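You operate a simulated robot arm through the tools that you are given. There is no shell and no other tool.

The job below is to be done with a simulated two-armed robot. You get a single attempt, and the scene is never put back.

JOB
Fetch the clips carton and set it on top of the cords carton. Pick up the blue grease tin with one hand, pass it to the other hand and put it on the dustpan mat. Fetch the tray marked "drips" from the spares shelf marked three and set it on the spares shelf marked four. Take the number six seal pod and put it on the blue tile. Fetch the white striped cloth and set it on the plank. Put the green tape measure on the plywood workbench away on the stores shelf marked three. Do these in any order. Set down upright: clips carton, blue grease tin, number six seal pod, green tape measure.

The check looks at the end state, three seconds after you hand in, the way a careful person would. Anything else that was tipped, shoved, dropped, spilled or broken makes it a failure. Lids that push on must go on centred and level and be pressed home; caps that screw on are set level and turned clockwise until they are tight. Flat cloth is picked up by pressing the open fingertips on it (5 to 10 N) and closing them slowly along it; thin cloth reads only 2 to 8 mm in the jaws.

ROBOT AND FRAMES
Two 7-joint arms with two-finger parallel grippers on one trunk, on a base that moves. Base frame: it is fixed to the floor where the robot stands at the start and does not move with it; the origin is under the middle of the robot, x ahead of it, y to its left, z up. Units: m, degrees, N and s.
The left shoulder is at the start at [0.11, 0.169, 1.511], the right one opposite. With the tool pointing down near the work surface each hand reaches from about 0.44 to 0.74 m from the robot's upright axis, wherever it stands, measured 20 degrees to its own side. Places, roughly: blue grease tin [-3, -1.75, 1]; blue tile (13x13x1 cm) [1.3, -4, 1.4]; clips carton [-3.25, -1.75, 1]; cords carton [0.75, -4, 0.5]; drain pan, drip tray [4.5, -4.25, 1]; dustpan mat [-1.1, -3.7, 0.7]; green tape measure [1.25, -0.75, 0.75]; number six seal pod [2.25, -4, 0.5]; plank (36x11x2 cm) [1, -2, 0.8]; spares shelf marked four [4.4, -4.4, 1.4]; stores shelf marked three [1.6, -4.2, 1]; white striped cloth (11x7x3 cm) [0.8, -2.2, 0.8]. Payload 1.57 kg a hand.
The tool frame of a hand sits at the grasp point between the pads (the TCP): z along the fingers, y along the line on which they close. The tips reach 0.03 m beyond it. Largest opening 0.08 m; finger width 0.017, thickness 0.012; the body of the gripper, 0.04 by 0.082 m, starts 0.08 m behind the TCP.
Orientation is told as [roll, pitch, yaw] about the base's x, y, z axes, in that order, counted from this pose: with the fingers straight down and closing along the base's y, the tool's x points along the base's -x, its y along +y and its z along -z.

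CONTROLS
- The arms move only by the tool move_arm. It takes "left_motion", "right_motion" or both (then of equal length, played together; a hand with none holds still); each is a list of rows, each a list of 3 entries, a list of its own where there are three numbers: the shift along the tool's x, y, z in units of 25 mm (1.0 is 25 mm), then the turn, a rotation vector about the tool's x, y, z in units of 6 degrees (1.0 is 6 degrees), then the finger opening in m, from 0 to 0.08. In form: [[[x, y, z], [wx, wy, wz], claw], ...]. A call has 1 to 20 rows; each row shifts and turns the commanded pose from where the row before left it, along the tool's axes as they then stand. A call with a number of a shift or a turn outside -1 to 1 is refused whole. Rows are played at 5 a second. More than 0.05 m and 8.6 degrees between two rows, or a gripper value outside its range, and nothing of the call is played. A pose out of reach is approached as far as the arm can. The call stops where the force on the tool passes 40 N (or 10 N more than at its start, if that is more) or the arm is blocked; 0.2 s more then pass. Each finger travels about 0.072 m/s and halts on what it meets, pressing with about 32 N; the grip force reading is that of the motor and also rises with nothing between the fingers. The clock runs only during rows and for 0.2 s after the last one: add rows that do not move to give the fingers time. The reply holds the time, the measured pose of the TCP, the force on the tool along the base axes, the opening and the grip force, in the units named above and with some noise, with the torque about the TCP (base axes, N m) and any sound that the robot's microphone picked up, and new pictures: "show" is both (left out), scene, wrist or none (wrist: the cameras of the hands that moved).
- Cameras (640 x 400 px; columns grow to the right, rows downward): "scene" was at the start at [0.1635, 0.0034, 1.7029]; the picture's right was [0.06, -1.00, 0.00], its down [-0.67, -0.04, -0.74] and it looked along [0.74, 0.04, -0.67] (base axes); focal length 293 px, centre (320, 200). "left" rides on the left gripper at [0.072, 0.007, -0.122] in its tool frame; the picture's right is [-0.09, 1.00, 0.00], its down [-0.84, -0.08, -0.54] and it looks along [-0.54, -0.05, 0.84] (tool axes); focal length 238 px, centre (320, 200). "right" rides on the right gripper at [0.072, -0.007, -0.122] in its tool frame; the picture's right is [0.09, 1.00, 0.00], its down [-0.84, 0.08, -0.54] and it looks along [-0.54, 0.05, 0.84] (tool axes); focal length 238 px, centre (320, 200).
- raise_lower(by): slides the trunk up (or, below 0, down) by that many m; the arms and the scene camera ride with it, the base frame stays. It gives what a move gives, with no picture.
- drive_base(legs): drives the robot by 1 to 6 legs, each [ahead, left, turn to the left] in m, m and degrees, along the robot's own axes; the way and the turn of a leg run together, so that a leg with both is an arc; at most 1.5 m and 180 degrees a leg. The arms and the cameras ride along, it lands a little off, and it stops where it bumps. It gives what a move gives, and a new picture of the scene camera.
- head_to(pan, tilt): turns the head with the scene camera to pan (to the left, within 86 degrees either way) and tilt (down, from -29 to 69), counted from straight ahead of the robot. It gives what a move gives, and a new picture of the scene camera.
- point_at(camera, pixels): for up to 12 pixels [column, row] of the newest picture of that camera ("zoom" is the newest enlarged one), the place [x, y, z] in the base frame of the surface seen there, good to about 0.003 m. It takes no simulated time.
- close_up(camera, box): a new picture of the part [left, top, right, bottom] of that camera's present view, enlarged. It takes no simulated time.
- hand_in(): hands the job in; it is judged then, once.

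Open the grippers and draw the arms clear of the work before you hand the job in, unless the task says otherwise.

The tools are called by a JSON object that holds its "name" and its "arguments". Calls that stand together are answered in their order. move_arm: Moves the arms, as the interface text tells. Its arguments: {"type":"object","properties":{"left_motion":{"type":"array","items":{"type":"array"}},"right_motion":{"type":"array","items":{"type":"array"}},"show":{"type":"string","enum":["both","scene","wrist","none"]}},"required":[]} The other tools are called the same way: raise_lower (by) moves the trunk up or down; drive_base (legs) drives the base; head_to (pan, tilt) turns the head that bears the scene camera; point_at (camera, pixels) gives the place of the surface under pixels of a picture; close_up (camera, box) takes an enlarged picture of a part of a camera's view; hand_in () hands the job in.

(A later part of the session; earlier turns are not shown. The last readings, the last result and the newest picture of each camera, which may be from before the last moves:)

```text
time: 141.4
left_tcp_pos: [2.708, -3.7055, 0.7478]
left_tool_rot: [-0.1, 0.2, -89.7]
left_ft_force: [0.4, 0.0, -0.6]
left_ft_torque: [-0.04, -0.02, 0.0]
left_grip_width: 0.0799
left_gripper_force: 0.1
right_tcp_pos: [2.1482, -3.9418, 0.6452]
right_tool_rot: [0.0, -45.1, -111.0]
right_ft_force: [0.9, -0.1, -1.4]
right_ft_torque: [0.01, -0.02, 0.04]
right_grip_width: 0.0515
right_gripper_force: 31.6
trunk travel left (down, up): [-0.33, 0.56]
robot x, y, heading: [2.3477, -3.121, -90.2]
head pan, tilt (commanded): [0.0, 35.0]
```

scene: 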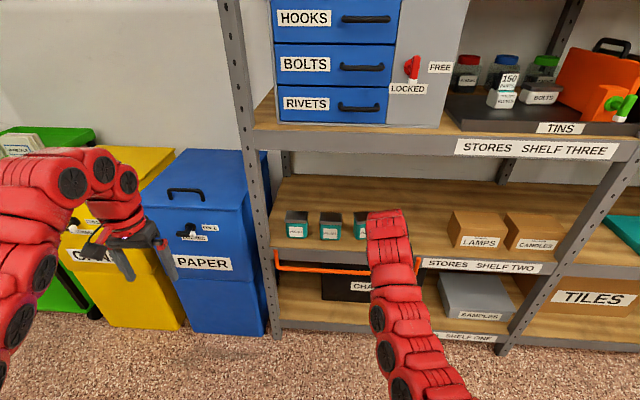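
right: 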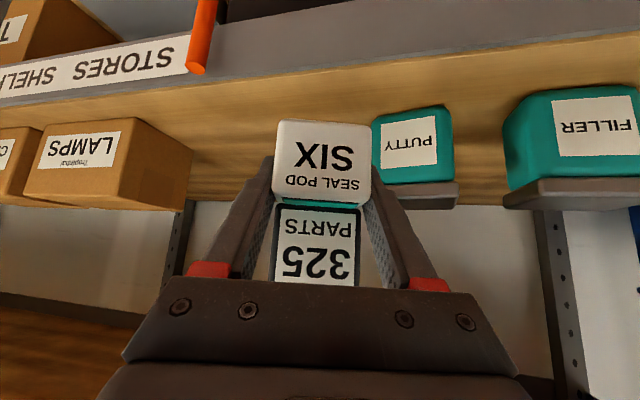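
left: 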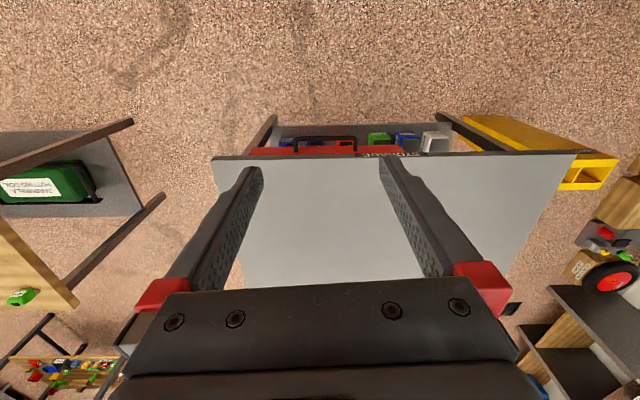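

Pod lifted clear. I back away 0.25 m, strafe west so the hand lines up with the blue tile, and raise the trunk.

{"name": "drive_base", "arguments": {"legs": [[-0.25, 0, 0], [0, -0.855, 0]]}}

{"name": "raise_lower", "arguments": {"by": 0.55}}

{"name": "move_arm", "arguments": {"right_motion": [[[-0.7, 0, -0.7], [0, 0, 0], 0.036], [[-0.7, 0, -0.7], [0, 0, 0], 0.036], [[-0.7, 0, -0.7], [0, 0, 0], 0.036], [[-0.7, 0, -0.7], [0, 0, 0], 0.036]], "show": "both"}}

```text
time: 147.4
left_tcp_pos: [1.8532, -3.4594, 0.7484]
left_tool_rot: [-0.1, 0.3, -89.2]
left_ft_force: [-0.9, -1.3, 0.4]
left_ft_torque: [-0.04, 0.01, 0.0]
left_grip_width: 0.0801
left_gripper_force: 0.0
right_tcp_pos: [1.2944, -3.6994, 0.6455]
right_tool_rot: [0.1, -45.1, -110.8]
right_ft_force: [-0.2, 0.5, -0.7]
right_ft_torque: [-0.01, 0.06, 0.01]
right_grip_width: 0.0517
right_gripper_force: 32.1
trunk travel left (down, up): [-0.33, 0.56]
robot x, y, heading: [1.487, -2.8773, -89.0]
head pan, tilt (commanded): [0.0, 35.0]
```

scene: 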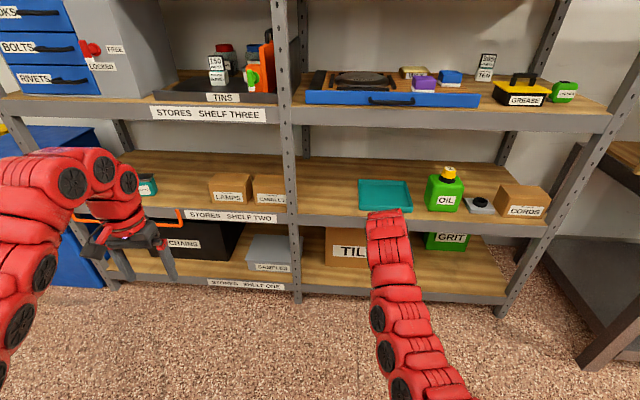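

```text
refused: 0.55 is not a number from -0.4 to 0.4
```

```text
time: 148.4
left_tcp_pos: [1.8534, -3.4584, 0.7478]
left_tool_rot: [-0.1, 0.2, -89.2]
left_ft_force: [-0.3, 0.2, 0.0]
left_ft_torque: [0.01, -0.01, -0.01]
left_grip_width: 0.0799
left_gripper_force: 0.1
right_tcp_pos: [1.2933, -3.6996, 0.7436]
right_tool_rot: [0.0, -45.0, -110.6]
right_ft_force: [0.3, -0.4, -2.0]
right_ft_torque: [0.02, 0.01, 0.01]
right_grip_width: 0.0517
right_gripper_force: 32.4
trunk travel left (down, up): [-0.33, 0.56]
robot x, y, heading: [1.4901, -2.8775, -89.1]
head pan, tilt (commanded): [0.0, 35.0]
```

scene: 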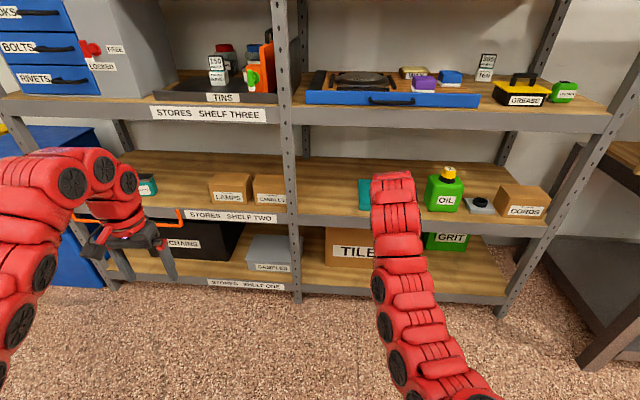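
right: 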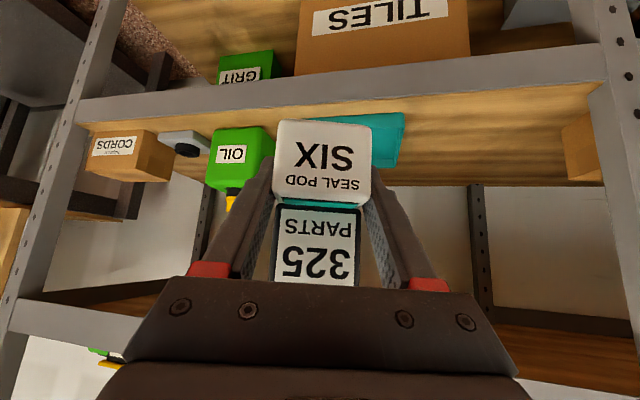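

The arm can rise. I raise the trunk in two steps (limit 0.4 per call).

{"name": "raise_lower", "arguments": {"by": 0.4}}

{"name": "raise_lower", "arguments": {"by": 0.15}}

{"name": "move_arm", "arguments": {"right_motion": [[[-0.7, 0, -0.7], [0, 0, 0], 0.036], [[-0.7, 0, -0.7], [0, 0, 0], 0.036], [[-0.7, 0, -0.7], [0, 0, 0], 0.036], [[-0.7, 0, -0.7], [0, 0, 0], 0.036], [[-0.7, 0, -0.7], [0, 0, 0], 0.036], [[0, 0, 0], [0, 0, 0], 0.036]], "show": "both"}}

```text
time: 152.2
left_tcp_pos: [1.8537, -3.4594, 1.1472]
left_tool_rot: [-0.1, 0.2, -89.2]
left_ft_force: [-0.1, 0.2, -0.1]
left_ft_torque: [0.02, 0.03, 0.0]
left_grip_width: 0.08
left_gripper_force: 0.0
right_tcp_pos: [1.2949, -3.6982, 1.1441]
right_tool_rot: [0.1, -45.1, -110.7]
right_ft_force: [0.1, -0.1, -2.1]
right_ft_torque: [0.03, -0.01, 0.01]
right_grip_width: 0.0517
right_gripper_force: 31.7
trunk travel left (down, up): [-0.73, 0.16]
robot x, y, heading: [1.4848, -2.8777, -89.3]
head pan, tilt (commanded): [0.0, 35.0]
```

```text
time: 153.9
left_tcp_pos: [1.8533, -3.4598, 1.2971]
left_tool_rot: [-0.1, 0.2, -89.2]
left_ft_force: [0.5, 0.7, -1.2]
left_ft_torque: [0.01, 0.02, 0.02]
left_grip_width: 0.0798
left_gripper_force: 0.0
right_tcp_pos: [1.2949, -3.6984, 1.2939]
right_tool_rot: [0.0, -45.1, -110.8]
right_ft_force: [0.2, -0.2, -1.9]
right_ft_torque: [-0.01, 0.01, -0.03]
right_grip_width: 0.0514
right_gripper_force: 31.8
trunk travel left (down, up): [-0.88, 0.01]
robot x, y, heading: [1.4877, -2.8786, -89.2]
head pan, tilt (commanded): [0.0, 35.0]
```

```text
time: 155.3
left_tcp_pos: [1.8533, -3.4588, 1.2978]
left_tool_rot: [-0.1, 0.2, -89.1]
left_ft_force: [-0.2, -0.5, -0.2]
left_ft_torque: [-0.01, 0.01, 0.02]
left_grip_width: 0.08
left_gripper_force: 0.1
right_tcp_pos: [1.2957, -3.7008, 1.418]
right_tool_rot: [0.1, -44.9, -110.8]
right_ft_force: [0.0, -0.6, -0.6]
right_ft_torque: [0.01, -0.02, -0.01]
right_grip_width: 0.0514
right_gripper_force: 31.9
trunk travel left (down, up): [-0.88, 0.01]
robot x, y, heading: [1.4897, -2.8785, -89.6]
head pan, tilt (commanded): [0.0, 35.0]
```

scene: 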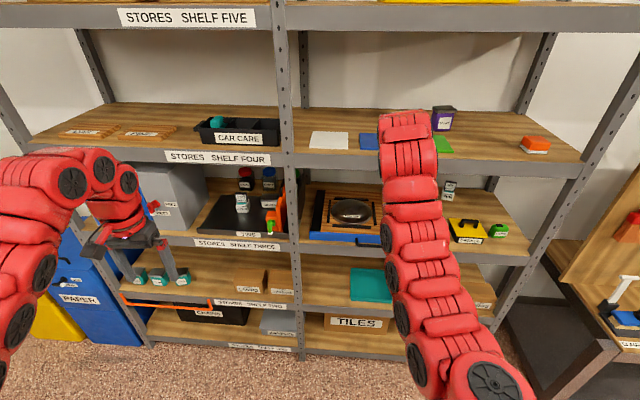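
right: 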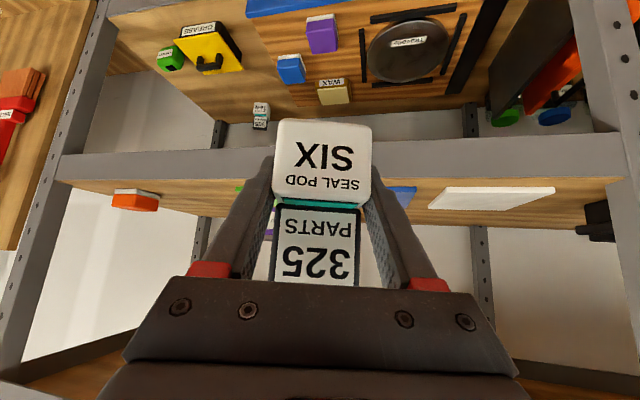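

TCP is at z=1.418, with the pod's bottom ~2.4 cm above the tile. I drive ahead 0.28 m to bring it over the blue tile (centre ≈ (1.294, −3.988)).

{"name": "drive_base", "arguments": {"legs": [[0.2, -0.003, 0]]}}

{"name": "move_arm", "arguments": {"right_motion": [[[0, 0, 0], [0, 0, 0], 0.036]], "show": "wrist"}}

```text
time: 156.9
left_tcp_pos: [1.854, -3.6551, 1.3005]
left_tool_rot: [-0.1, 0.1, -89.0]
left_ft_force: [0.8, 0.3, 0.7]
left_ft_torque: [-0.03, -0.01, -0.04]
left_grip_width: 0.0802
left_gripper_force: 0.1
right_tcp_pos: [1.296, -3.8952, 1.4198]
right_tool_rot: [0.1, -45.2, -110.6]
right_ft_force: [-0.5, 0.5, -1.0]
right_ft_torque: [-0.01, 0.02, 0.03]
right_grip_width: 0.0519
right_gripper_force: 31.6
trunk travel left (down, up): [-0.88, 0.01]
robot x, y, heading: [1.4895, -3.078, -89.2]
head pan, tilt (commanded): [0.0, 35.0]
```

scene: 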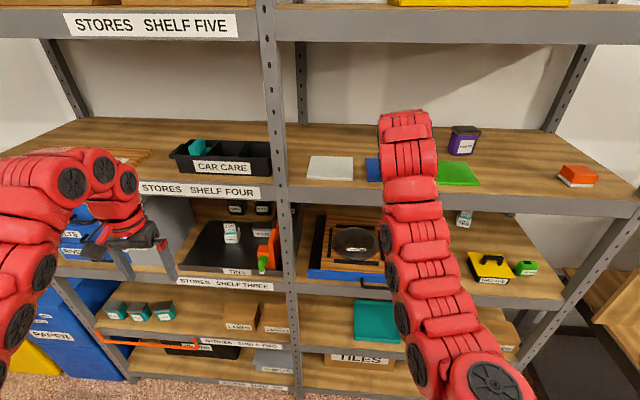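

```text
time: 157.3
left_tcp_pos: [1.8547, -3.6565, 1.2989]
left_tool_rot: [-0.1, 0.2, -89.1]
left_ft_force: [0.2, -0.3, 1.0]
left_ft_torque: [0.01, 0.0, 0.02]
left_grip_width: 0.08
left_gripper_force: 0.1
right_tcp_pos: [1.2959, -3.8972, 1.4186]
right_tool_rot: [0.1, -45.2, -110.6]
right_ft_force: [0.0, 0.5, -2.5]
right_ft_torque: [-0.01, 0.02, 0.03]
right_grip_width: 0.0516
right_gripper_force: 31.8
trunk travel left (down, up): [-0.88, 0.01]
robot x, y, heading: [1.4873, -3.0736, -89.1]
head pan, tilt (commanded): [0.0, 35.0]
```

right: 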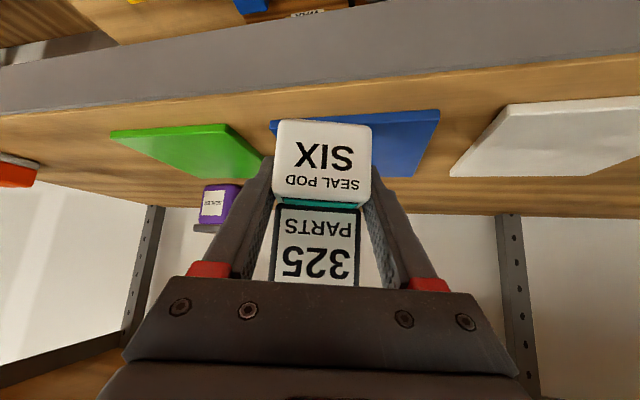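

The blue tile is visible beyond the pod. I measure its visible corners for an accurate centre.

{"name": "point_at", "arguments": {"camera": "right", "pixels": [[273, 126], [437, 113], [433, 121], [410, 172], [395, 150], [422, 145], [262, 150], [380, 165], [225, 128], [510, 108]]}}

```text
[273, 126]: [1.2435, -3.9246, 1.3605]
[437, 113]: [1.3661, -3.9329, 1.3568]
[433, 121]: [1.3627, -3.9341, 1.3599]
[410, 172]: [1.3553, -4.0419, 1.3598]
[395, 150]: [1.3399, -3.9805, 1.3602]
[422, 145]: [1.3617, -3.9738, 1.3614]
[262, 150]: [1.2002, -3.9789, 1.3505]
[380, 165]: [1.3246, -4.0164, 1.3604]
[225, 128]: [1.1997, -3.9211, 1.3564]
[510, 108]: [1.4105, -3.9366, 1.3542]
```

Tile centre is ≈ (1.2965, −3.993), top z=1.360. I drive the last 9.3 cm.

{"name": "drive_base", "arguments": {"legs": [[0.093, 0.001, 0]]}}

{"name": "move_arm", "arguments": {"right_motion": [[[0, 0, 0], [0, 0, 0], 0.036]], "show": "wrist"}}

```text
time: 158.5
left_tcp_pos: [1.8548, -3.7457, 1.2987]
left_tool_rot: [-0.1, 0.0, -89.1]
left_ft_force: [-0.6, 0.2, 0.4]
left_ft_torque: [-0.03, 0.01, -0.04]
left_grip_width: 0.08
left_gripper_force: 0.1
right_tcp_pos: [1.2971, -3.9876, 1.4209]
right_tool_rot: [0.1, -45.1, -110.7]
right_ft_force: [-0.1, -0.3, -1.0]
right_ft_torque: [-0.02, 0.02, -0.02]
right_grip_width: 0.0513
right_gripper_force: 31.7
trunk travel left (down, up): [-0.88, 0.01]
robot x, y, heading: [1.4925, -3.1665, -89.4]
head pan, tilt (commanded): [0.0, 35.0]
```

scene: 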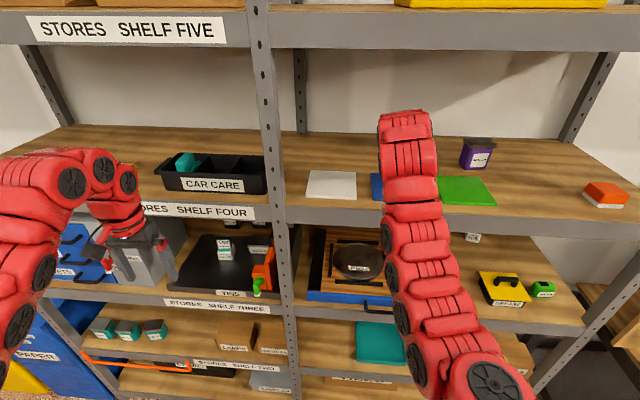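

```text
time: 158.9
left_tcp_pos: [1.8558, -3.747, 1.2995]
left_tool_rot: [-0.1, 0.2, -89.1]
left_ft_force: [-0.2, -0.5, -0.6]
left_ft_torque: [-0.03, -0.01, -0.02]
left_grip_width: 0.0798
left_gripper_force: 0.0
right_tcp_pos: [1.2966, -3.9883, 1.4201]
right_tool_rot: [0.1, -45.2, -110.7]
right_ft_force: [-0.4, 0.5, -1.5]
right_ft_torque: [0.02, -0.01, -0.01]
right_grip_width: 0.0514
right_gripper_force: 32.2
trunk travel left (down, up): [-0.88, 0.01]
robot x, y, heading: [1.4884, -3.1694, -89.4]
head pan, tilt (commanded): [0.0, 35.0]
```

right: 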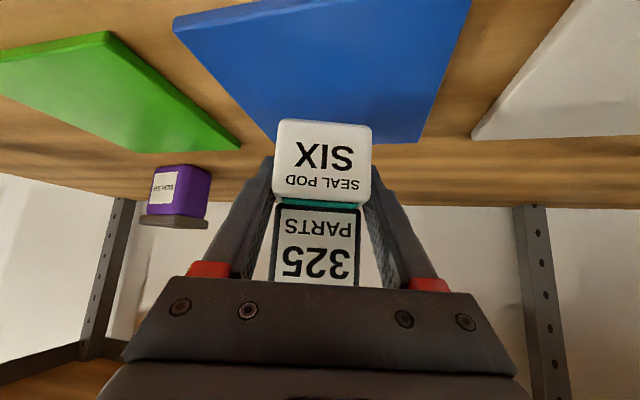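

Over the tile centre. I lower 1.8 cm with the trunk, then inch down with the arm.

{"name": "raise_lower", "arguments": {"by": -0.018}}

{"name": "move_arm", "arguments": {"right_motion": [[[0.06, 0, 0.06], [0, 0, 0], 0.036], [[0.05, 0, 0.05], [0, 0, 0], 0.036], [[0, 0, 0], [0, 0, 0], 0.036]], "show": "none"}}

```text
time: 159.5
left_tcp_pos: [1.8561, -3.7479, 1.2811]
left_tool_rot: [-0.1, 0.2, -89.0]
left_ft_force: [-0.2, -0.6, 0.1]
left_ft_torque: [-0.01, 0.0, 0.03]
left_grip_width: 0.0801
left_gripper_force: 0.0
right_tcp_pos: [1.2967, -3.9895, 1.4017]
right_tool_rot: [0.1, -45.1, -110.6]
right_ft_force: [0.9, 0.5, -1.8]
right_ft_torque: [-0.03, 0.0, -0.01]
right_grip_width: 0.0516
right_gripper_force: 31.9
trunk travel left (down, up): [-0.862, 0.028]
robot x, y, heading: [1.4942, -3.1692, -89.0]
head pan, tilt (commanded): [0.0, 35.0]
```

```text
time: 160.3
left_tcp_pos: [1.8552, -3.7491, 1.2797]
left_tool_rot: [-0.2, 0.2, -89.1]
left_ft_force: [-0.4, -0.6, -0.1]
left_ft_torque: [-0.07, 0.0, -0.02]
left_grip_width: 0.0796
left_gripper_force: 0.0
right_tcp_pos: [1.2966, -3.9899, 1.3957]
right_tool_rot: [0.0, -45.1, -110.6]
right_ft_force: [0.3, 0.8, 0.2]
right_ft_torque: [-0.02, 0.0, 0.02]
right_grip_width: 0.0517
right_gripper_force: 32.2
trunk travel left (down, up): [-0.862, 0.028]
robot x, y, heading: [1.4884, -3.1665, -88.9]
head pan, tilt (commanded): [0.0, 35.0]
```

Force has risen from −1.8 to about 0: nearly touching. One more millimetre.

{"name": "move_arm", "arguments": {"right_motion": [[[0.03, 0, 0.03], [0, 0, 0], 0.036], [[0, 0, 0], [0, 0, 0], 0.036]], "show": "none"}}

```text
time: 160.9
left_tcp_pos: [1.8552, -3.7487, 1.2804]
left_tool_rot: [-0.1, 0.1, -89.1]
left_ft_force: [0.8, 0.1, 1.3]
left_ft_torque: [-0.02, -0.02, 0.0]
left_grip_width: 0.08
left_gripper_force: 0.0
right_tcp_pos: [1.2968, -3.9902, 1.3958]
right_tool_rot: [0.1, -45.1, -110.6]
right_ft_force: [-0.2, 0.7, -1.2]
right_ft_torque: [0.02, -0.01, 0.05]
right_grip_width: 0.0518
right_gripper_force: 31.8
trunk travel left (down, up): [-0.862, 0.028]
robot x, y, heading: [1.49, -3.1664, -89.4]
head pan, tilt (commanded): [0.0, 35.0]
```

{"name": "move_arm", "arguments": {"right_motion": [[[0.04, 0, 0.04], [0, 0, 0], 0.036], [[0.03, 0, 0.03], [0, 0, 0], 0.036], [[0, 0, 0], [0, 0, 0], 0.036]], "show": "wrist"}}

```text
time: 161.7
left_tcp_pos: [1.855, -3.7495, 1.2798]
left_tool_rot: [-0.1, 0.2, -89.0]
left_ft_force: [0.4, 0.6, 0.3]
left_ft_torque: [0.02, -0.02, 0.04]
left_grip_width: 0.0802
left_gripper_force: 0.0
right_tcp_pos: [1.2958, -3.9906, 1.3943]
right_tool_rot: [0.2, -45.2, -110.7]
right_ft_force: [-0.7, -1.5, 4.0]
right_ft_torque: [0.12, 0.08, -0.01]
right_grip_width: 0.0517
right_gripper_force: 31.6
trunk travel left (down, up): [-0.862, 0.028]
robot x, y, heading: [1.4926, -3.1666, -89.3]
head pan, tilt (commanded): [0.0, 35.0]
```

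right: 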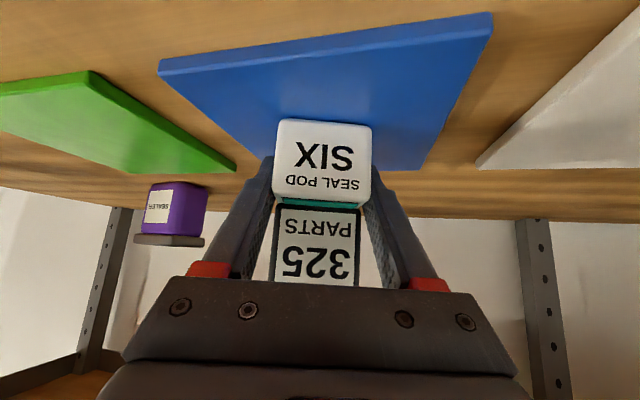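

Contact confirmed at 4 N upward. I open the fingers gently.

{"name": "move_arm", "arguments": {"right_motion": [[[0, 0, 0], [0, 0, 0], 0.052], [[0, 0, 0], [0, 0, 0], 0.056], [[0, 0, 0], [0, 0, 0], 0.062], [[0, 0, 0], [0, 0, 0], 0.068], [[0, 0, 0], [0, 0, 0], 0.07], [[0, 0, 0], [0, 0, 0], 0.07]], "show": "wrist"}}

```text
time: 163.1
left_tcp_pos: [1.8567, -3.7484, 1.28]
left_tool_rot: [-0.1, 0.2, -89.0]
left_ft_force: [-0.9, 0.4, -0.6]
left_ft_torque: [-0.01, -0.02, -0.01]
left_grip_width: 0.0799
left_gripper_force: 0.0
right_tcp_pos: [1.2963, -3.9907, 1.3936]
right_tool_rot: [0.1, -45.1, -110.6]
right_ft_force: [-1.0, 0.4, 0.1]
right_ft_torque: [0.0, 0.01, 0.02]
right_grip_width: 0.0699
right_gripper_force: 0.1
trunk travel left (down, up): [-0.862, 0.028]
robot x, y, heading: [1.4904, -3.1662, -89.4]
head pan, tilt (commanded): [0.0, 35.0]
```

right: 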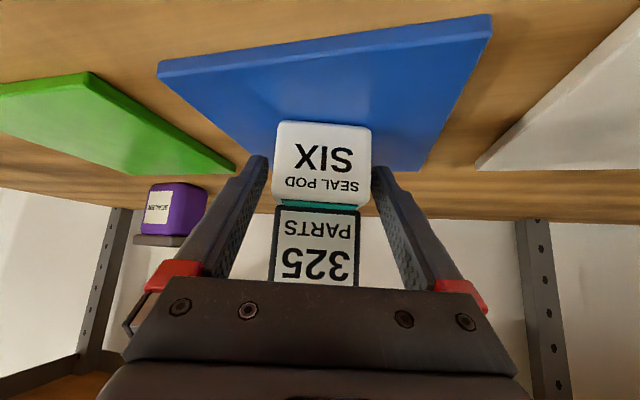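

Released. I retract along the tool axis with the arm (driving straight back would brush the pod because of the hand's yaw).

{"name": "move_arm", "arguments": {"right_motion": [[[0, 0, -0.5], [0, 0, 0], 0.07], [[0, 0, -0.6], [0, 0, 0], 0.07], [[0, 0, -0.7], [0, 0, 0], 0.07], [[0, 0, -0.7], [0, 0, 0], 0.07], [[0, 0, -0.7], [0, 0, 0], 0.07], [[0, 0, 0], [0, 0, 0], 0.07]], "show": "wrist"}}

```text
time: 164.5
left_tcp_pos: [1.8575, -3.7485, 1.2802]
left_tool_rot: [-0.2, 0.1, -89.1]
left_ft_force: [-0.5, -0.4, -0.6]
left_ft_torque: [-0.02, 0.02, -0.02]
left_grip_width: 0.0802
left_gripper_force: 0.1
right_tcp_pos: [1.3194, -3.9374, 1.4494]
right_tool_rot: [0.1, -45.0, -110.8]
right_ft_force: [0.3, 1.0, 0.2]
right_ft_torque: [0.04, 0.01, 0.01]
right_grip_width: 0.0698
right_gripper_force: 0.1
trunk travel left (down, up): [-0.862, 0.028]
robot x, y, heading: [1.4912, -3.1655, -89.4]
head pan, tilt (commanded): [0.0, 35.0]
```

right: 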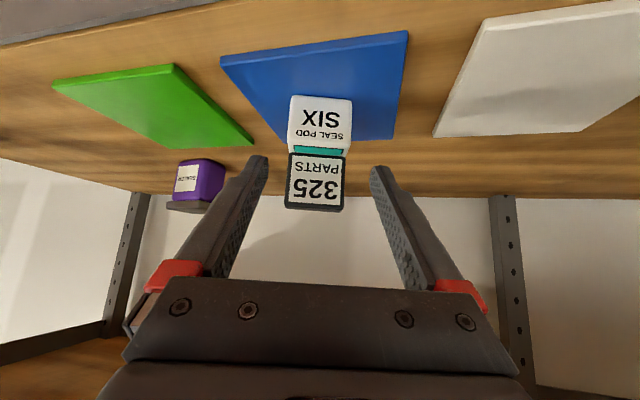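

The pod stands on the blue tile. Now I back away and head east toward the spares rack.

{"name": "drive_base", "arguments": {"legs": [[-0.2, 0, 0], [0, 1.3, 0], [0, 1.1, 0]]}}

{"name": "head_to", "arguments": {"pan": 15, "tilt": 25}}

```text
time: 177.5
left_tcp_pos: [4.2505, -3.5143, 1.2806]
left_tool_rot: [0.0, 0.2, -89.2]
left_ft_force: [-0.3, -0.6, -0.6]
left_ft_torque: [-0.02, -0.04, 0.0]
left_grip_width: 0.0799
left_gripper_force: 0.1
right_tcp_pos: [3.7119, -3.7018, 1.4501]
right_tool_rot: [0.2, -45.0, -110.9]
right_ft_force: [1.0, -0.2, 0.9]
right_ft_torque: [0.0, 0.0, -0.03]
right_grip_width: 0.0697
right_gripper_force: 0.0
trunk travel left (down, up): [-0.862, 0.028]
robot x, y, heading: [3.8847, -2.9319, -89.3]
head pan, tilt (commanded): [0.0, 35.0]
```

scene: 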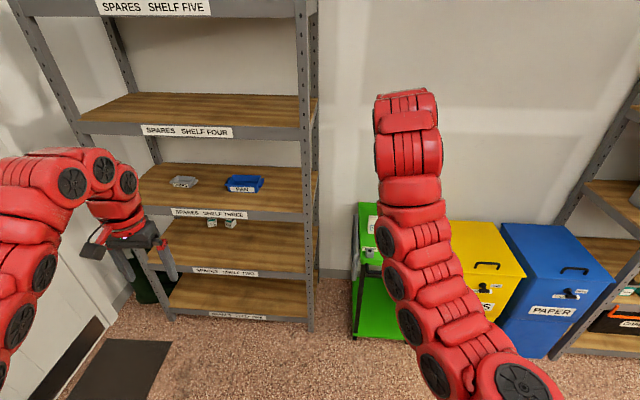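

```text
time: 178.2
left_tcp_pos: [4.2524, -3.5135, 1.2798]
left_tool_rot: [0.0, 0.2, -89.2]
left_ft_force: [-0.6, 0.9, -0.5]
left_ft_torque: [0.03, -0.01, -0.03]
left_grip_width: 0.0798
left_gripper_force: 0.0
right_tcp_pos: [3.7124, -3.7018, 1.4502]
right_tool_rot: [0.1, -45.0, -110.8]
right_ft_force: [0.3, 0.2, 0.5]
right_ft_torque: [-0.01, 0.02, 0.01]
right_grip_width: 0.0698
right_gripper_force: 0.1
trunk travel left (down, up): [-0.862, 0.028]
robot x, y, heading: [3.8899, -2.9351, -89.2]
head pan, tilt (commanded): [15.0, 25.0]
```

scene: 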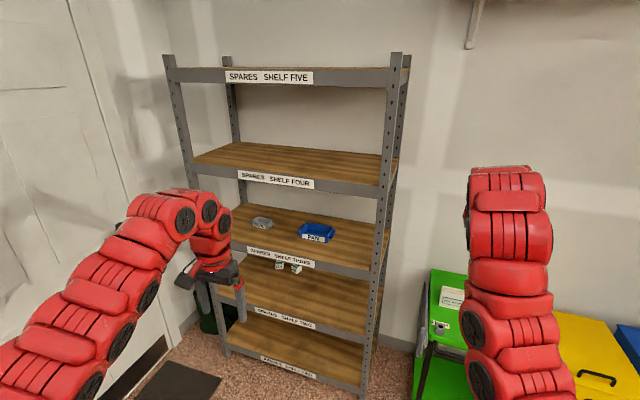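

Shelf three holds a grey tray (262,223) and a blue one (317,232). I zoom to read their labels.

{"name": "close_up", "arguments": {"camera": "scene", "box": [220, 195, 380, 295]}}

{"name": "point_at", "arguments": {"camera": "scene", "pixels": [[262, 223], [252, 228], [272, 228], [317, 232], [300, 240], [340, 245], [290, 165], [385, 190], [380, 265], [215, 165], [300, 150], [236, 215]]}}

```text
4.00 times, centred on (300, 245) of scene
```

zoom: 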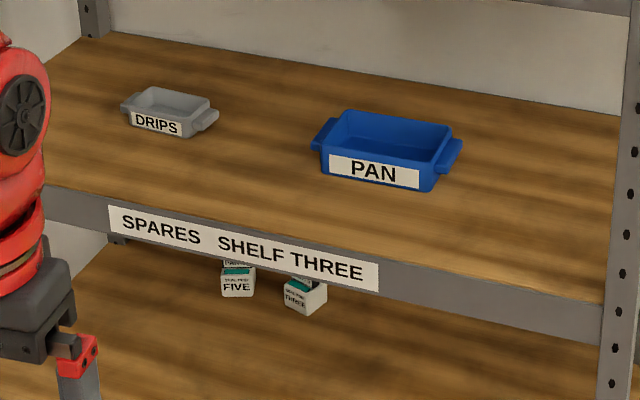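

```text
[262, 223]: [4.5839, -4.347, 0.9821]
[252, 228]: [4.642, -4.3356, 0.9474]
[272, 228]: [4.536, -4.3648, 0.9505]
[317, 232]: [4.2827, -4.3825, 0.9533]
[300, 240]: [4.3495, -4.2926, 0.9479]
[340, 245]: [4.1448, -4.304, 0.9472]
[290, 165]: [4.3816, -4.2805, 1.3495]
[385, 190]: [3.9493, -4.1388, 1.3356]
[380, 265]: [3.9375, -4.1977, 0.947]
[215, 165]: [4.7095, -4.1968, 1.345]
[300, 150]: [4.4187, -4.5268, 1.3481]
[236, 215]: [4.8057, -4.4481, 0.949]
```

The grey tray is marked DRIPS, near (4.58, −4.33) on shelf three. I check the wall position on the left and look at the rack's uprights.

{"name": "point_at", "arguments": {"camera": "scene", "pixels": [[60, 200], [90, 120], [140, 90], [180, 110], [190, 150], [397, 100], [228, 90], [300, 80], [300, 110], [350, 270], [270, 262], [205, 380]]}}

{"name": "close_up", "arguments": {"camera": "scene", "box": [230, 205, 350, 260]}}

```text
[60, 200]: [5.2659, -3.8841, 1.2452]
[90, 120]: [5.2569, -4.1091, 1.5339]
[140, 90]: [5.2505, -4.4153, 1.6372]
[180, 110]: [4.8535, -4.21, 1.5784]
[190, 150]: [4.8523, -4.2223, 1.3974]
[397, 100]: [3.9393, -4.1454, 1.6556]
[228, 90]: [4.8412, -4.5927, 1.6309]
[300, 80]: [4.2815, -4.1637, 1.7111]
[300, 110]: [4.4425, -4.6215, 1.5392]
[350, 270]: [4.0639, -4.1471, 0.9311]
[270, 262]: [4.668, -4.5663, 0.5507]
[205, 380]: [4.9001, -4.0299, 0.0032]
```

```text
5.33 times, centred on (290, 232) of scene
```

zoom: 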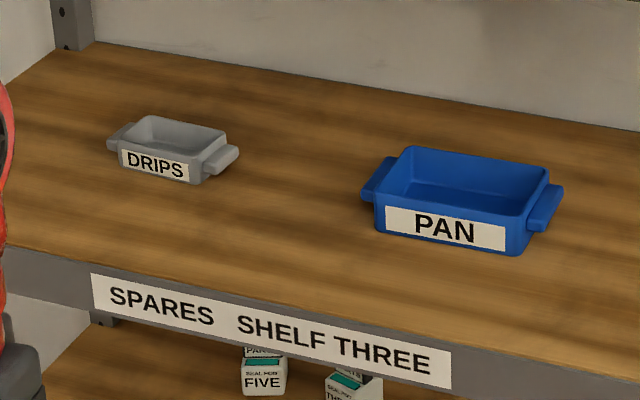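

Rack uprights are at x≈3.94 and 4.855, wall at x=5.25, shelf three z=0.948, shelf four z=1.348. I'll use the left hand: first move it forward and inward, then tilt it 45° forward.

{"name": "move_arm", "arguments": {"left_motion": [[[-0.97, -0.7, 0], [0, 0, 0], 0.08], [[-0.97, -0.7, 0], [0, 0, 0], 0.08], [[-0.97, -0.7, 0], [0, 0, 0], 0.08], [[-0.97, -0.7, 0], [0, 0, 0], 0.08], [[-0.97, -0.7, 0], [0, 0, 0], 0.08], [[-0.97, -0.7, 0], [0, 0, 0], 0.08], [[0, 0, 0], [0, -0.9375, 0], 0.08], [[0, 0, 0], [0, -0.9375, 0], 0.08], [[0, 0, 0], [0, -0.9375, 0], 0.08], [[0, 0, 0], [0, -0.9375, 0], 0.08], [[0, 0, 0], [0, -0.9375, 0], 0.08], [[0, 0, 0], [0, -0.9375, 0], 0.08], [[0, 0, 0], [0, -0.9375, 0], 0.08], [[0, 0, 0], [0, -0.9375, 0], 0.08], [[0, 0, 0], [0, 0, 0], 0.08]], "show": "both"}}

```text
time: 181.4
left_tcp_pos: [4.1603, -3.6382, 1.2776]
left_tool_rot: [-0.2, -44.8, -89.0]
left_ft_force: [0.3, -1.1, -0.5]
left_ft_torque: [-0.02, 0.0, 0.0]
left_grip_width: 0.08
left_gripper_force: 0.0
left hand out of reach, approached as far as the arm can: row 6
right_tcp_pos: [3.7132, -3.7007, 1.4497]
right_tool_rot: [0.1, -45.1, -110.7]
right_ft_force: [0.5, -0.4, 0.5]
right_ft_torque: [-0.02, 0.01, -0.02]
right_grip_width: 0.0701
right_gripper_force: 0.1
trunk travel left (down, up): [-0.862, 0.028]
robot x, y, heading: [3.889, -2.9373, -89.5]
head pan, tilt (commanded): [15.0, 25.0]
```

scene: 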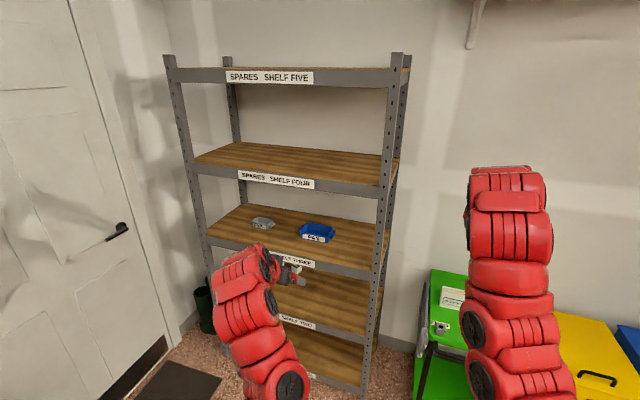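
left: 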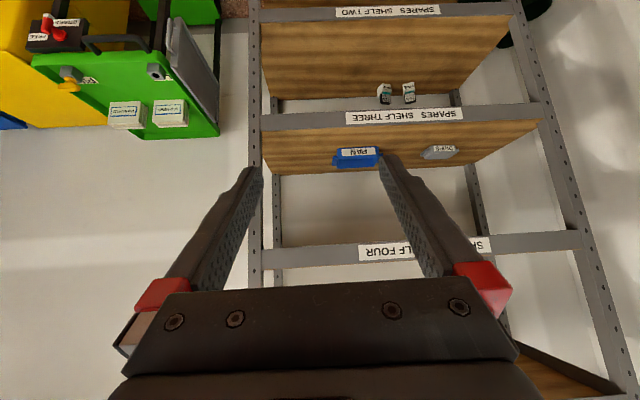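

The left hand is tilted. I also tuck the right hand: lower it, undo its yaw and tilt, so it won't enter the rack when I drive in.

{"name": "move_arm", "arguments": {"right_motion": [[[0.7, 0, 0.7], [0, 0, 0], 0.07], [[0.7, 0, 0.7], [0, 0, 0], 0.07], [[0.7, 0, 0.7], [0, 0, 0], 0.07], [[0.7, 0, 0.7], [0, 0, 0], 0.07], [[0.7, 0, 0.7], [0, 0, 0], 0.07], [[0.7, 0, 0.7], [0, 0, 0], 0.07], [[0, 0, 0], [-0.62, 0, -0.62], 0.07], [[0, 0, 0], [-0.62, 0, -0.62], 0.07], [[0, 0, 0], [-0.62, 0, -0.62], 0.07], [[0, 0, 0], [-0.62, 0, -0.62], 0.07], [[0, 0, 0], [0, 0.9375, 0], 0.07], [[0, 0, 0], [0, 0.9375, 0], 0.07], [[0, 0, 0], [0, 0.9375, 0], 0.07], [[0, 0, 0], [0, 0.9375, 0], 0.07], [[0, 0, 0], [0, 0.9375, 0], 0.07], [[0, 0, 0], [0, 0.9375, 0], 0.07], [[0, 0, 0], [0, 0.9375, 0], 0.07], [[0, 0, 0], [0, 0.9375, 0], 0.07]], "show": "scene"}}

{"name": "move_arm", "arguments": {"right_motion": [[[0.9, -0.3, 0], [0, 0, 0], 0.07], [[0.9, -0.3, 0], [0, 0, 0], 0.07], [[0.9, -0.3, 0], [0, 0, 0], 0.07], [[0.9, -0.3, 0], [0, 0, 0], 0.07], [[0.9, -0.3, 0], [0, 0, 0], 0.07], [[0.9, -0.3, 0], [0, 0, 0], 0.07]], "show": "scene"}}

```text
time: 185.2
left_tcp_pos: [4.1589, -3.639, 1.2785]
left_tool_rot: [-0.1, -44.7, -89.1]
left_ft_force: [-0.4, -0.1, 0.9]
left_ft_torque: [0.0, -0.02, 0.03]
left_grip_width: 0.08
left_gripper_force: 0.0
right_tcp_pos: [3.7096, -3.6868, 1.2999]
right_tool_rot: [0.2, -8.4, -89.7]
right_ft_force: [-1.0, 0.4, 0.0]
right_ft_torque: [0.02, -0.02, 0.03]
right_grip_width: 0.0702
right_gripper_force: 0.0
right hand out of reach, approached as far as the arm can: row 17, 18
trunk travel left (down, up): [-0.862, 0.028]
robot x, y, heading: [3.8853, -2.9306, -89.0]
head pan, tilt (commanded): [15.0, 25.0]
```

scene: 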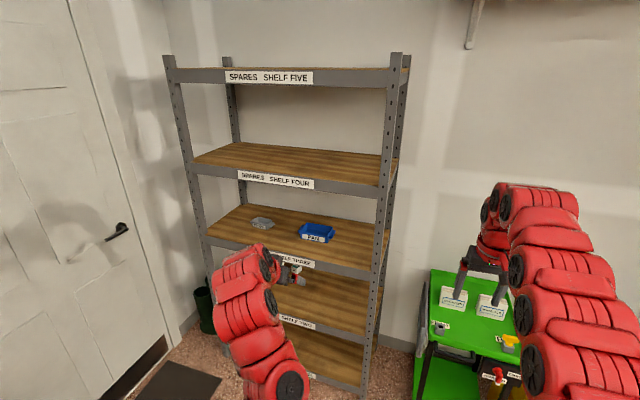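

```text
time: 186.6
left_tcp_pos: [4.1597, -3.6389, 1.2776]
left_tool_rot: [-0.2, -44.8, -89.0]
left_ft_force: [0.5, -0.2, 0.5]
left_ft_torque: [-0.01, 0.01, 0.02]
left_grip_width: 0.0803
left_gripper_force: 0.0
right_tcp_pos: [3.6726, -3.5771, 1.2892]
right_tool_rot: [0.1, -5.7, -89.5]
right_ft_force: [-0.5, 0.8, 0.4]
right_ft_torque: [0.0, -0.01, 0.04]
right_grip_width: 0.0698
right_gripper_force: 0.1
right hand out of reach, approached as far as the arm can: row 6
trunk travel left (down, up): [-0.862, 0.028]
robot x, y, heading: [3.8865, -2.9269, -89.5]
head pan, tilt (commanded): [15.0, 25.0]
```

scene: 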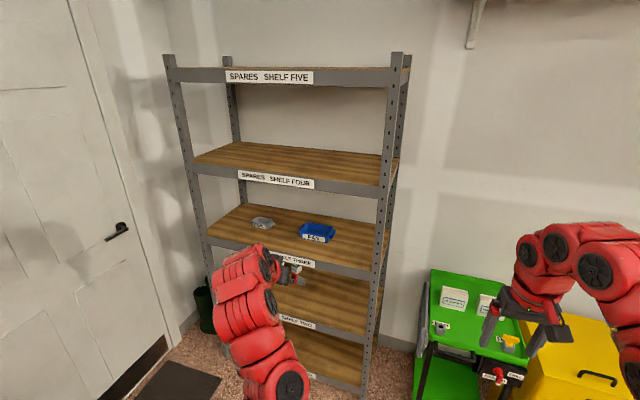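

I lower and retract the right hand further so it stays well back from the rack.

{"name": "move_arm", "arguments": {"right_motion": [[[0, 0, 1], [0, 0.2, 0], 0.07], [[0, 0, 1], [0, 0.2, 0], 0.07], [[0, 0, 1], [0, 0.2, 0], 0.07], [[0, 0, 1], [0, 0.2, 0], 0.07], [[0, 0, 1], [0, 0.15, 0], 0.07], [[0, 0, 1], [0, 0, 0], 0.07], [[1, 0, 0], [0, 0, 0], 0.07], [[1, 0, 0], [0, 0, 0], 0.07], [[1, 0, 0], [0, 0, 0], 0.07], [[1, 0, 0], [0, 0, 0], 0.07], [[1, 0, 0], [0, 0, 0], 0.07]], "show": "none"}}

{"name": "drive_base", "arguments": {"legs": [[0, 0.42, 0], [0.3, 0, 0]]}}

{"name": "raise_lower", "arguments": {"by": -0.16}}

{"name": "move_arm", "arguments": {"left_motion": [[[0, 0, 0], [0, 0, 0], 0.08]], "show": "both"}}

```text
time: 189.0
left_tcp_pos: [4.1599, -3.6381, 1.2771]
left_tool_rot: [-0.2, -44.7, -89.0]
left_ft_force: [-0.5, 0.9, -0.7]
left_ft_torque: [0.0, 0.0, -0.03]
left_grip_width: 0.0798
left_gripper_force: 0.2
right_tcp_pos: [3.6743, -3.5733, 1.1395]
right_tool_rot: [0.3, 0.1, -89.6]
right_ft_force: [0.3, 0.2, -0.3]
right_ft_torque: [0.03, 0.0, 0.03]
right_grip_width: 0.0701
right_gripper_force: 0.1
right hand out of reach, approached as far as the arm can: row 7, 8, 9, 10, 11
trunk travel left (down, up): [-0.862, 0.028]
robot x, y, heading: [3.8884, -2.9322, -89.4]
head pan, tilt (commanded): [15.0, 25.0]
```

```text
time: 193.3
left_tcp_pos: [4.5876, -3.9308, 1.279]
left_tool_rot: [-0.2, -44.7, -89.0]
left_ft_force: [0.0, -0.1, -0.5]
left_ft_torque: [0.0, 0.0, -0.03]
left_grip_width: 0.0803
left_gripper_force: 0.0
right_tcp_pos: [4.1019, -3.8678, 1.1402]
right_tool_rot: [0.2, 0.0, -89.6]
right_ft_force: [-0.1, 0.1, -0.9]
right_ft_torque: [-0.01, -0.04, 0.0]
right_grip_width: 0.07
right_gripper_force: 0.0
trunk travel left (down, up): [-0.862, 0.028]
robot x, y, heading: [4.3167, -3.2248, -89.4]
head pan, tilt (commanded): [15.0, 25.0]
```

scene: 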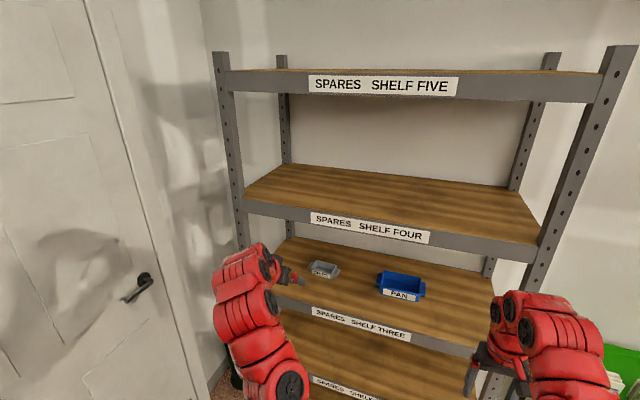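

```text
time: 195.1
left_tcp_pos: [4.5884, -3.9331, 1.1182]
left_tool_rot: [-0.2, -44.8, -89.0]
left_ft_force: [0.1, -0.4, 0.6]
left_ft_torque: [-0.05, 0.01, 0.0]
left_grip_width: 0.0798
left_gripper_force: 0.1
right_tcp_pos: [4.102, -3.8695, 0.9788]
right_tool_rot: [0.1, 0.1, -89.6]
right_ft_force: [0.1, -0.3, 0.3]
right_ft_torque: [-0.02, 0.01, 0.02]
right_grip_width: 0.0702
right_gripper_force: 0.0
trunk travel left (down, up): [-0.702, 0.188]
robot x, y, heading: [4.3136, -3.2316, -89.5]
head pan, tilt (commanded): [15.0, 25.0]
```

```text
time: 195.5
left_tcp_pos: [4.5873, -3.9341, 1.1187]
left_tool_rot: [-0.3, -44.6, -89.0]
left_ft_force: [0.5, 0.2, 0.7]
left_ft_torque: [-0.02, -0.02, -0.04]
left_grip_width: 0.08
left_gripper_force: 0.0
right_tcp_pos: [4.1026, -3.8686, 0.9785]
right_tool_rot: [0.2, 0.1, -89.7]
right_ft_force: [0.4, 0.0, -0.5]
right_ft_torque: [0.01, 0.02, -0.02]
right_grip_width: 0.0701
right_gripper_force: 0.0
trunk travel left (down, up): [-0.702, 0.188]
robot x, y, heading: [4.3158, -3.2305, -89.2]
head pan, tilt (commanded): [15.0, 25.0]
```

scene: 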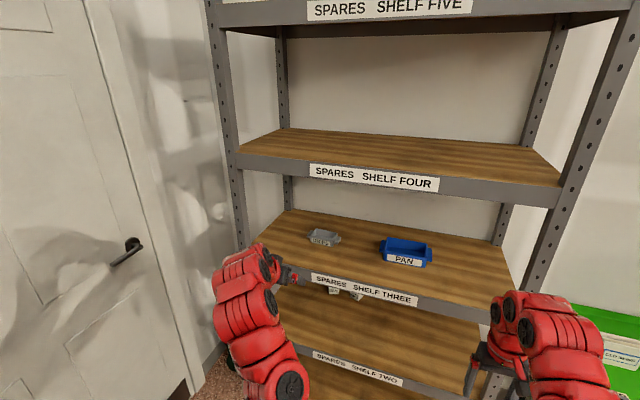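
left: 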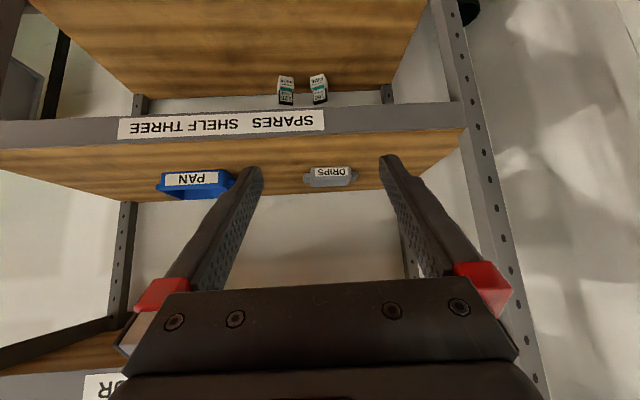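

The DRIPS tray is ahead at (330,175) in the left wrist view. I zoom both cameras on it.

{"name": "close_up", "arguments": {"camera": "scene", "box": [295, 220, 355, 255]}}

{"name": "point_at", "arguments": {"camera": "zoom", "pixels": [[130, 190], [165, 270], [380, 300], [445, 210], [480, 225], [200, 100], [420, 170], [280, 175], [300, 280], [190, 130], [395, 220], [290, 120]]}}

{"name": "close_up", "arguments": {"camera": "left", "box": [290, 150, 370, 200]}}

```text
10.67 times, centred on (325, 238) of scene
```

zoom: 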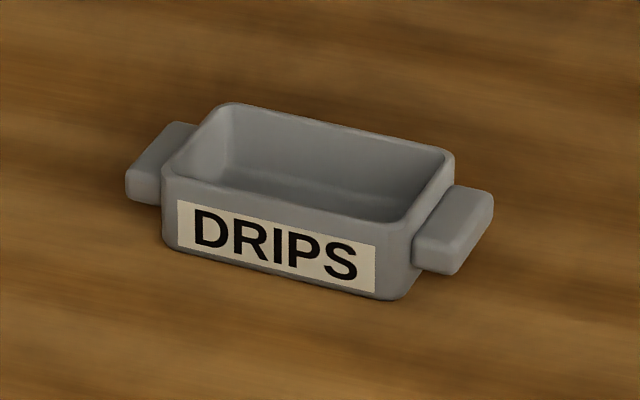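

```text
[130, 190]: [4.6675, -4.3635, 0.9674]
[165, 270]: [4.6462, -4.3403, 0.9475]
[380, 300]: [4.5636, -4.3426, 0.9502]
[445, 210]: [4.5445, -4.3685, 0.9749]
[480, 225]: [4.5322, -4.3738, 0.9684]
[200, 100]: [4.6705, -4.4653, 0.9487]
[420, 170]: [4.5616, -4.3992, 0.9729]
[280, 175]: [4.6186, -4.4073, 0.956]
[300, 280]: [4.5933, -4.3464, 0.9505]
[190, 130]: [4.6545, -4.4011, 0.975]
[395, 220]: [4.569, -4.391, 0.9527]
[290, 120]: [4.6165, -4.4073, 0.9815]
```

```text
8.00 times, centred on (330, 175) of left
```

zoom: 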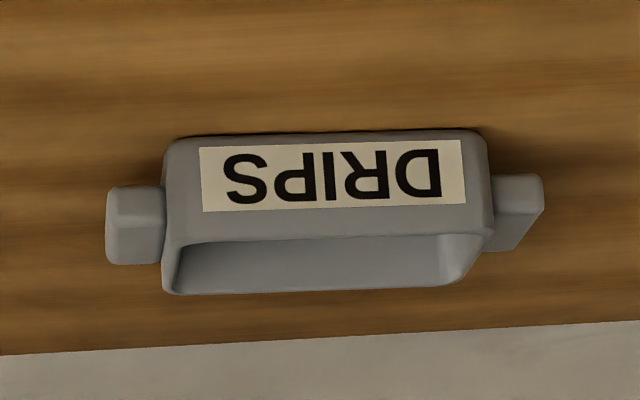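

The tray's body is ~8.5 cm wide, 6.5 cm deep, 3.3 cm tall with end tabs. I'll clamp the right end wall plus tab with the left hand. First I lower and retract the right hand so it stays clear when I drive closer.

{"name": "move_arm", "arguments": {"right_motion": [[[0, 0, 1], [0, 0, 0], 0.07], [[0, 0, 1], [0, 0, 0], 0.07], [[0, 0, 1], [0, 0, 0], 0.07], [[0, 0, 1], [0, 0, 0], 0.07], [[0, 0, 1], [0, 0, 0], 0.07], [[0, 0, 1], [0, 0, 0], 0.07], [[0, 0, 1], [0, 0, 0], 0.07], [[0, 0, 1], [0, 0, 0], 0.07], [[0, 0, 1], [0, 0, 0], 0.07], [[0, 0, 1], [0, 0, 0], 0.07], [[1, 0, 0], [0, 0, 0], 0.07], [[1, 0, 0], [0, 0, 0], 0.07], [[1, 0, 0], [0, 0, 0], 0.07], [[1, 0, 0], [0, 0, 0], 0.07], [[1, 0, 0], [0, 0, 0], 0.07], [[1, 0, 0], [0, 0, 0], 0.07], [[1, 0, 0], [0, 0, 0], 0.07]], "show": "scene"}}

```text
time: 199.1
left_tcp_pos: [4.5873, -3.932, 1.119]
left_tool_rot: [-0.2, -44.9, -88.9]
left_ft_force: [-0.6, -0.4, -0.1]
left_ft_torque: [0.03, -0.01, 0.01]
left_grip_width: 0.08
left_gripper_force: 0.0
right_tcp_pos: [4.1016, -3.6934, 0.7301]
right_tool_rot: [0.1, 0.1, -89.4]
right_ft_force: [-0.3, -0.7, 1.2]
right_ft_torque: [0.01, -0.01, -0.01]
right_grip_width: 0.0702
right_gripper_force: 0.0
trunk travel left (down, up): [-0.702, 0.188]
robot x, y, heading: [4.3158, -3.227, -89.3]
head pan, tilt (commanded): [15.0, 25.0]
```

scene: 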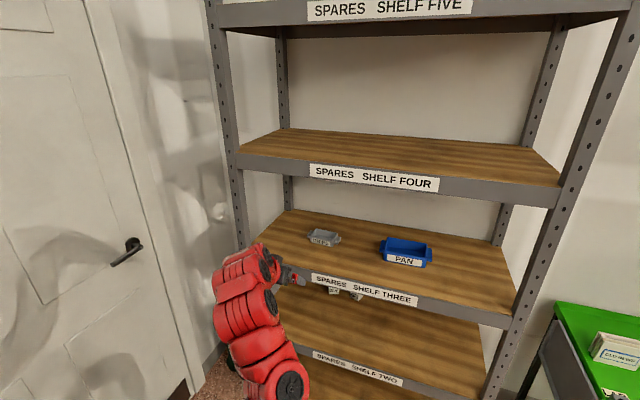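

Right hand is tucked at rel. 0.47 m. I drive ahead 0.28 m and slightly right so the left hand enters the opening above the tray's right tab.

{"name": "drive_base", "arguments": {"legs": [[0.28, -0.037, 0]]}}

{"name": "move_arm", "arguments": {"left_motion": [[[0, 0, 0], [0, 0, 0], 0.06]], "show": "both"}}

```text
time: 201.1
left_tcp_pos: [4.5561, -4.2108, 1.1176]
left_tool_rot: [-0.2, -44.7, -88.8]
left_ft_force: [0.0, -0.5, 0.2]
left_ft_torque: [0.01, 0.02, 0.0]
left_grip_width: 0.08
left_gripper_force: 0.1
right_tcp_pos: [4.0693, -3.9741, 0.7286]
right_tool_rot: [0.1, 0.1, -89.6]
right_ft_force: [1.1, 0.1, 0.6]
right_ft_torque: [0.02, 0.01, 0.0]
right_grip_width: 0.0698
right_gripper_force: 0.0
trunk travel left (down, up): [-0.702, 0.188]
robot x, y, heading: [4.2872, -3.5039, -88.9]
head pan, tilt (commanded): [15.0, 25.0]
```

scene: 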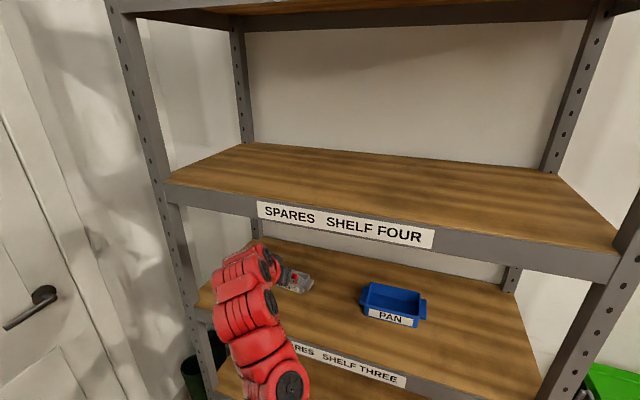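

```text
time: 201.5
left_tcp_pos: [4.5561, -4.2102, 1.1186]
left_tool_rot: [-0.1, -44.8, -88.9]
left_ft_force: [0.5, 0.5, -0.3]
left_ft_torque: [-0.03, 0.01, 0.03]
left_grip_width: 0.0602
left_gripper_force: 0.1
right_tcp_pos: [4.0693, -3.9721, 0.73]
right_tool_rot: [0.1, 0.0, -89.5]
right_ft_force: [-0.2, 0.1, -0.2]
right_ft_torque: [-0.04, 0.05, 0.01]
right_grip_width: 0.0701
right_gripper_force: 0.1
trunk travel left (down, up): [-0.702, 0.188]
robot x, y, heading: [4.2823, -3.5024, -89.3]
head pan, tilt (commanded): [15.0, 25.0]
```

scene: 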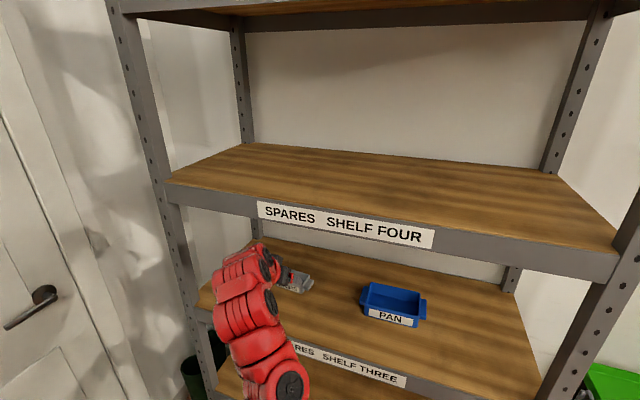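
left: 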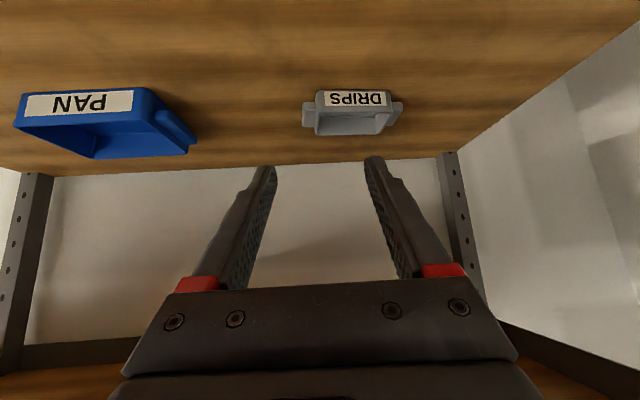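

{"name": "close_up", "arguments": {"camera": "left", "box": [290, 75, 420, 155]}}

{"name": "point_at", "arguments": {"camera": "zoom", "pixels": [[65, 190], [100, 190], [130, 100], [500, 95], [135, 200], [480, 190], [520, 180], [85, 165], [140, 280], [160, 260], [300, 250], [310, 160]]}}

```text
4.92 times, centred on (355, 115) of left
```

zoom: 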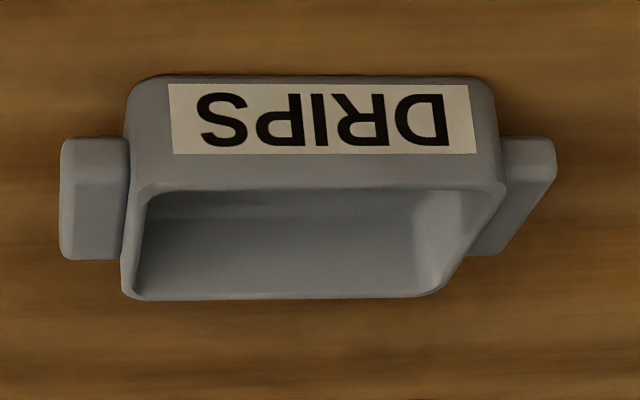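

```text
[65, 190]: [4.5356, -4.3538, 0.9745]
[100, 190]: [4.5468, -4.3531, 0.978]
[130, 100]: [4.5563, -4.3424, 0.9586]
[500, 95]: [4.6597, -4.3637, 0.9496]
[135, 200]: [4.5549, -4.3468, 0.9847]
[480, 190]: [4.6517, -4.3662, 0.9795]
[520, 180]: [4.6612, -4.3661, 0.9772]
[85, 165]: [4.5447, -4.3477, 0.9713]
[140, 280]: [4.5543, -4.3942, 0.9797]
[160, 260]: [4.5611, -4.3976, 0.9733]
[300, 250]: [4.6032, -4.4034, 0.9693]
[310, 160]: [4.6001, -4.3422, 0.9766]
```

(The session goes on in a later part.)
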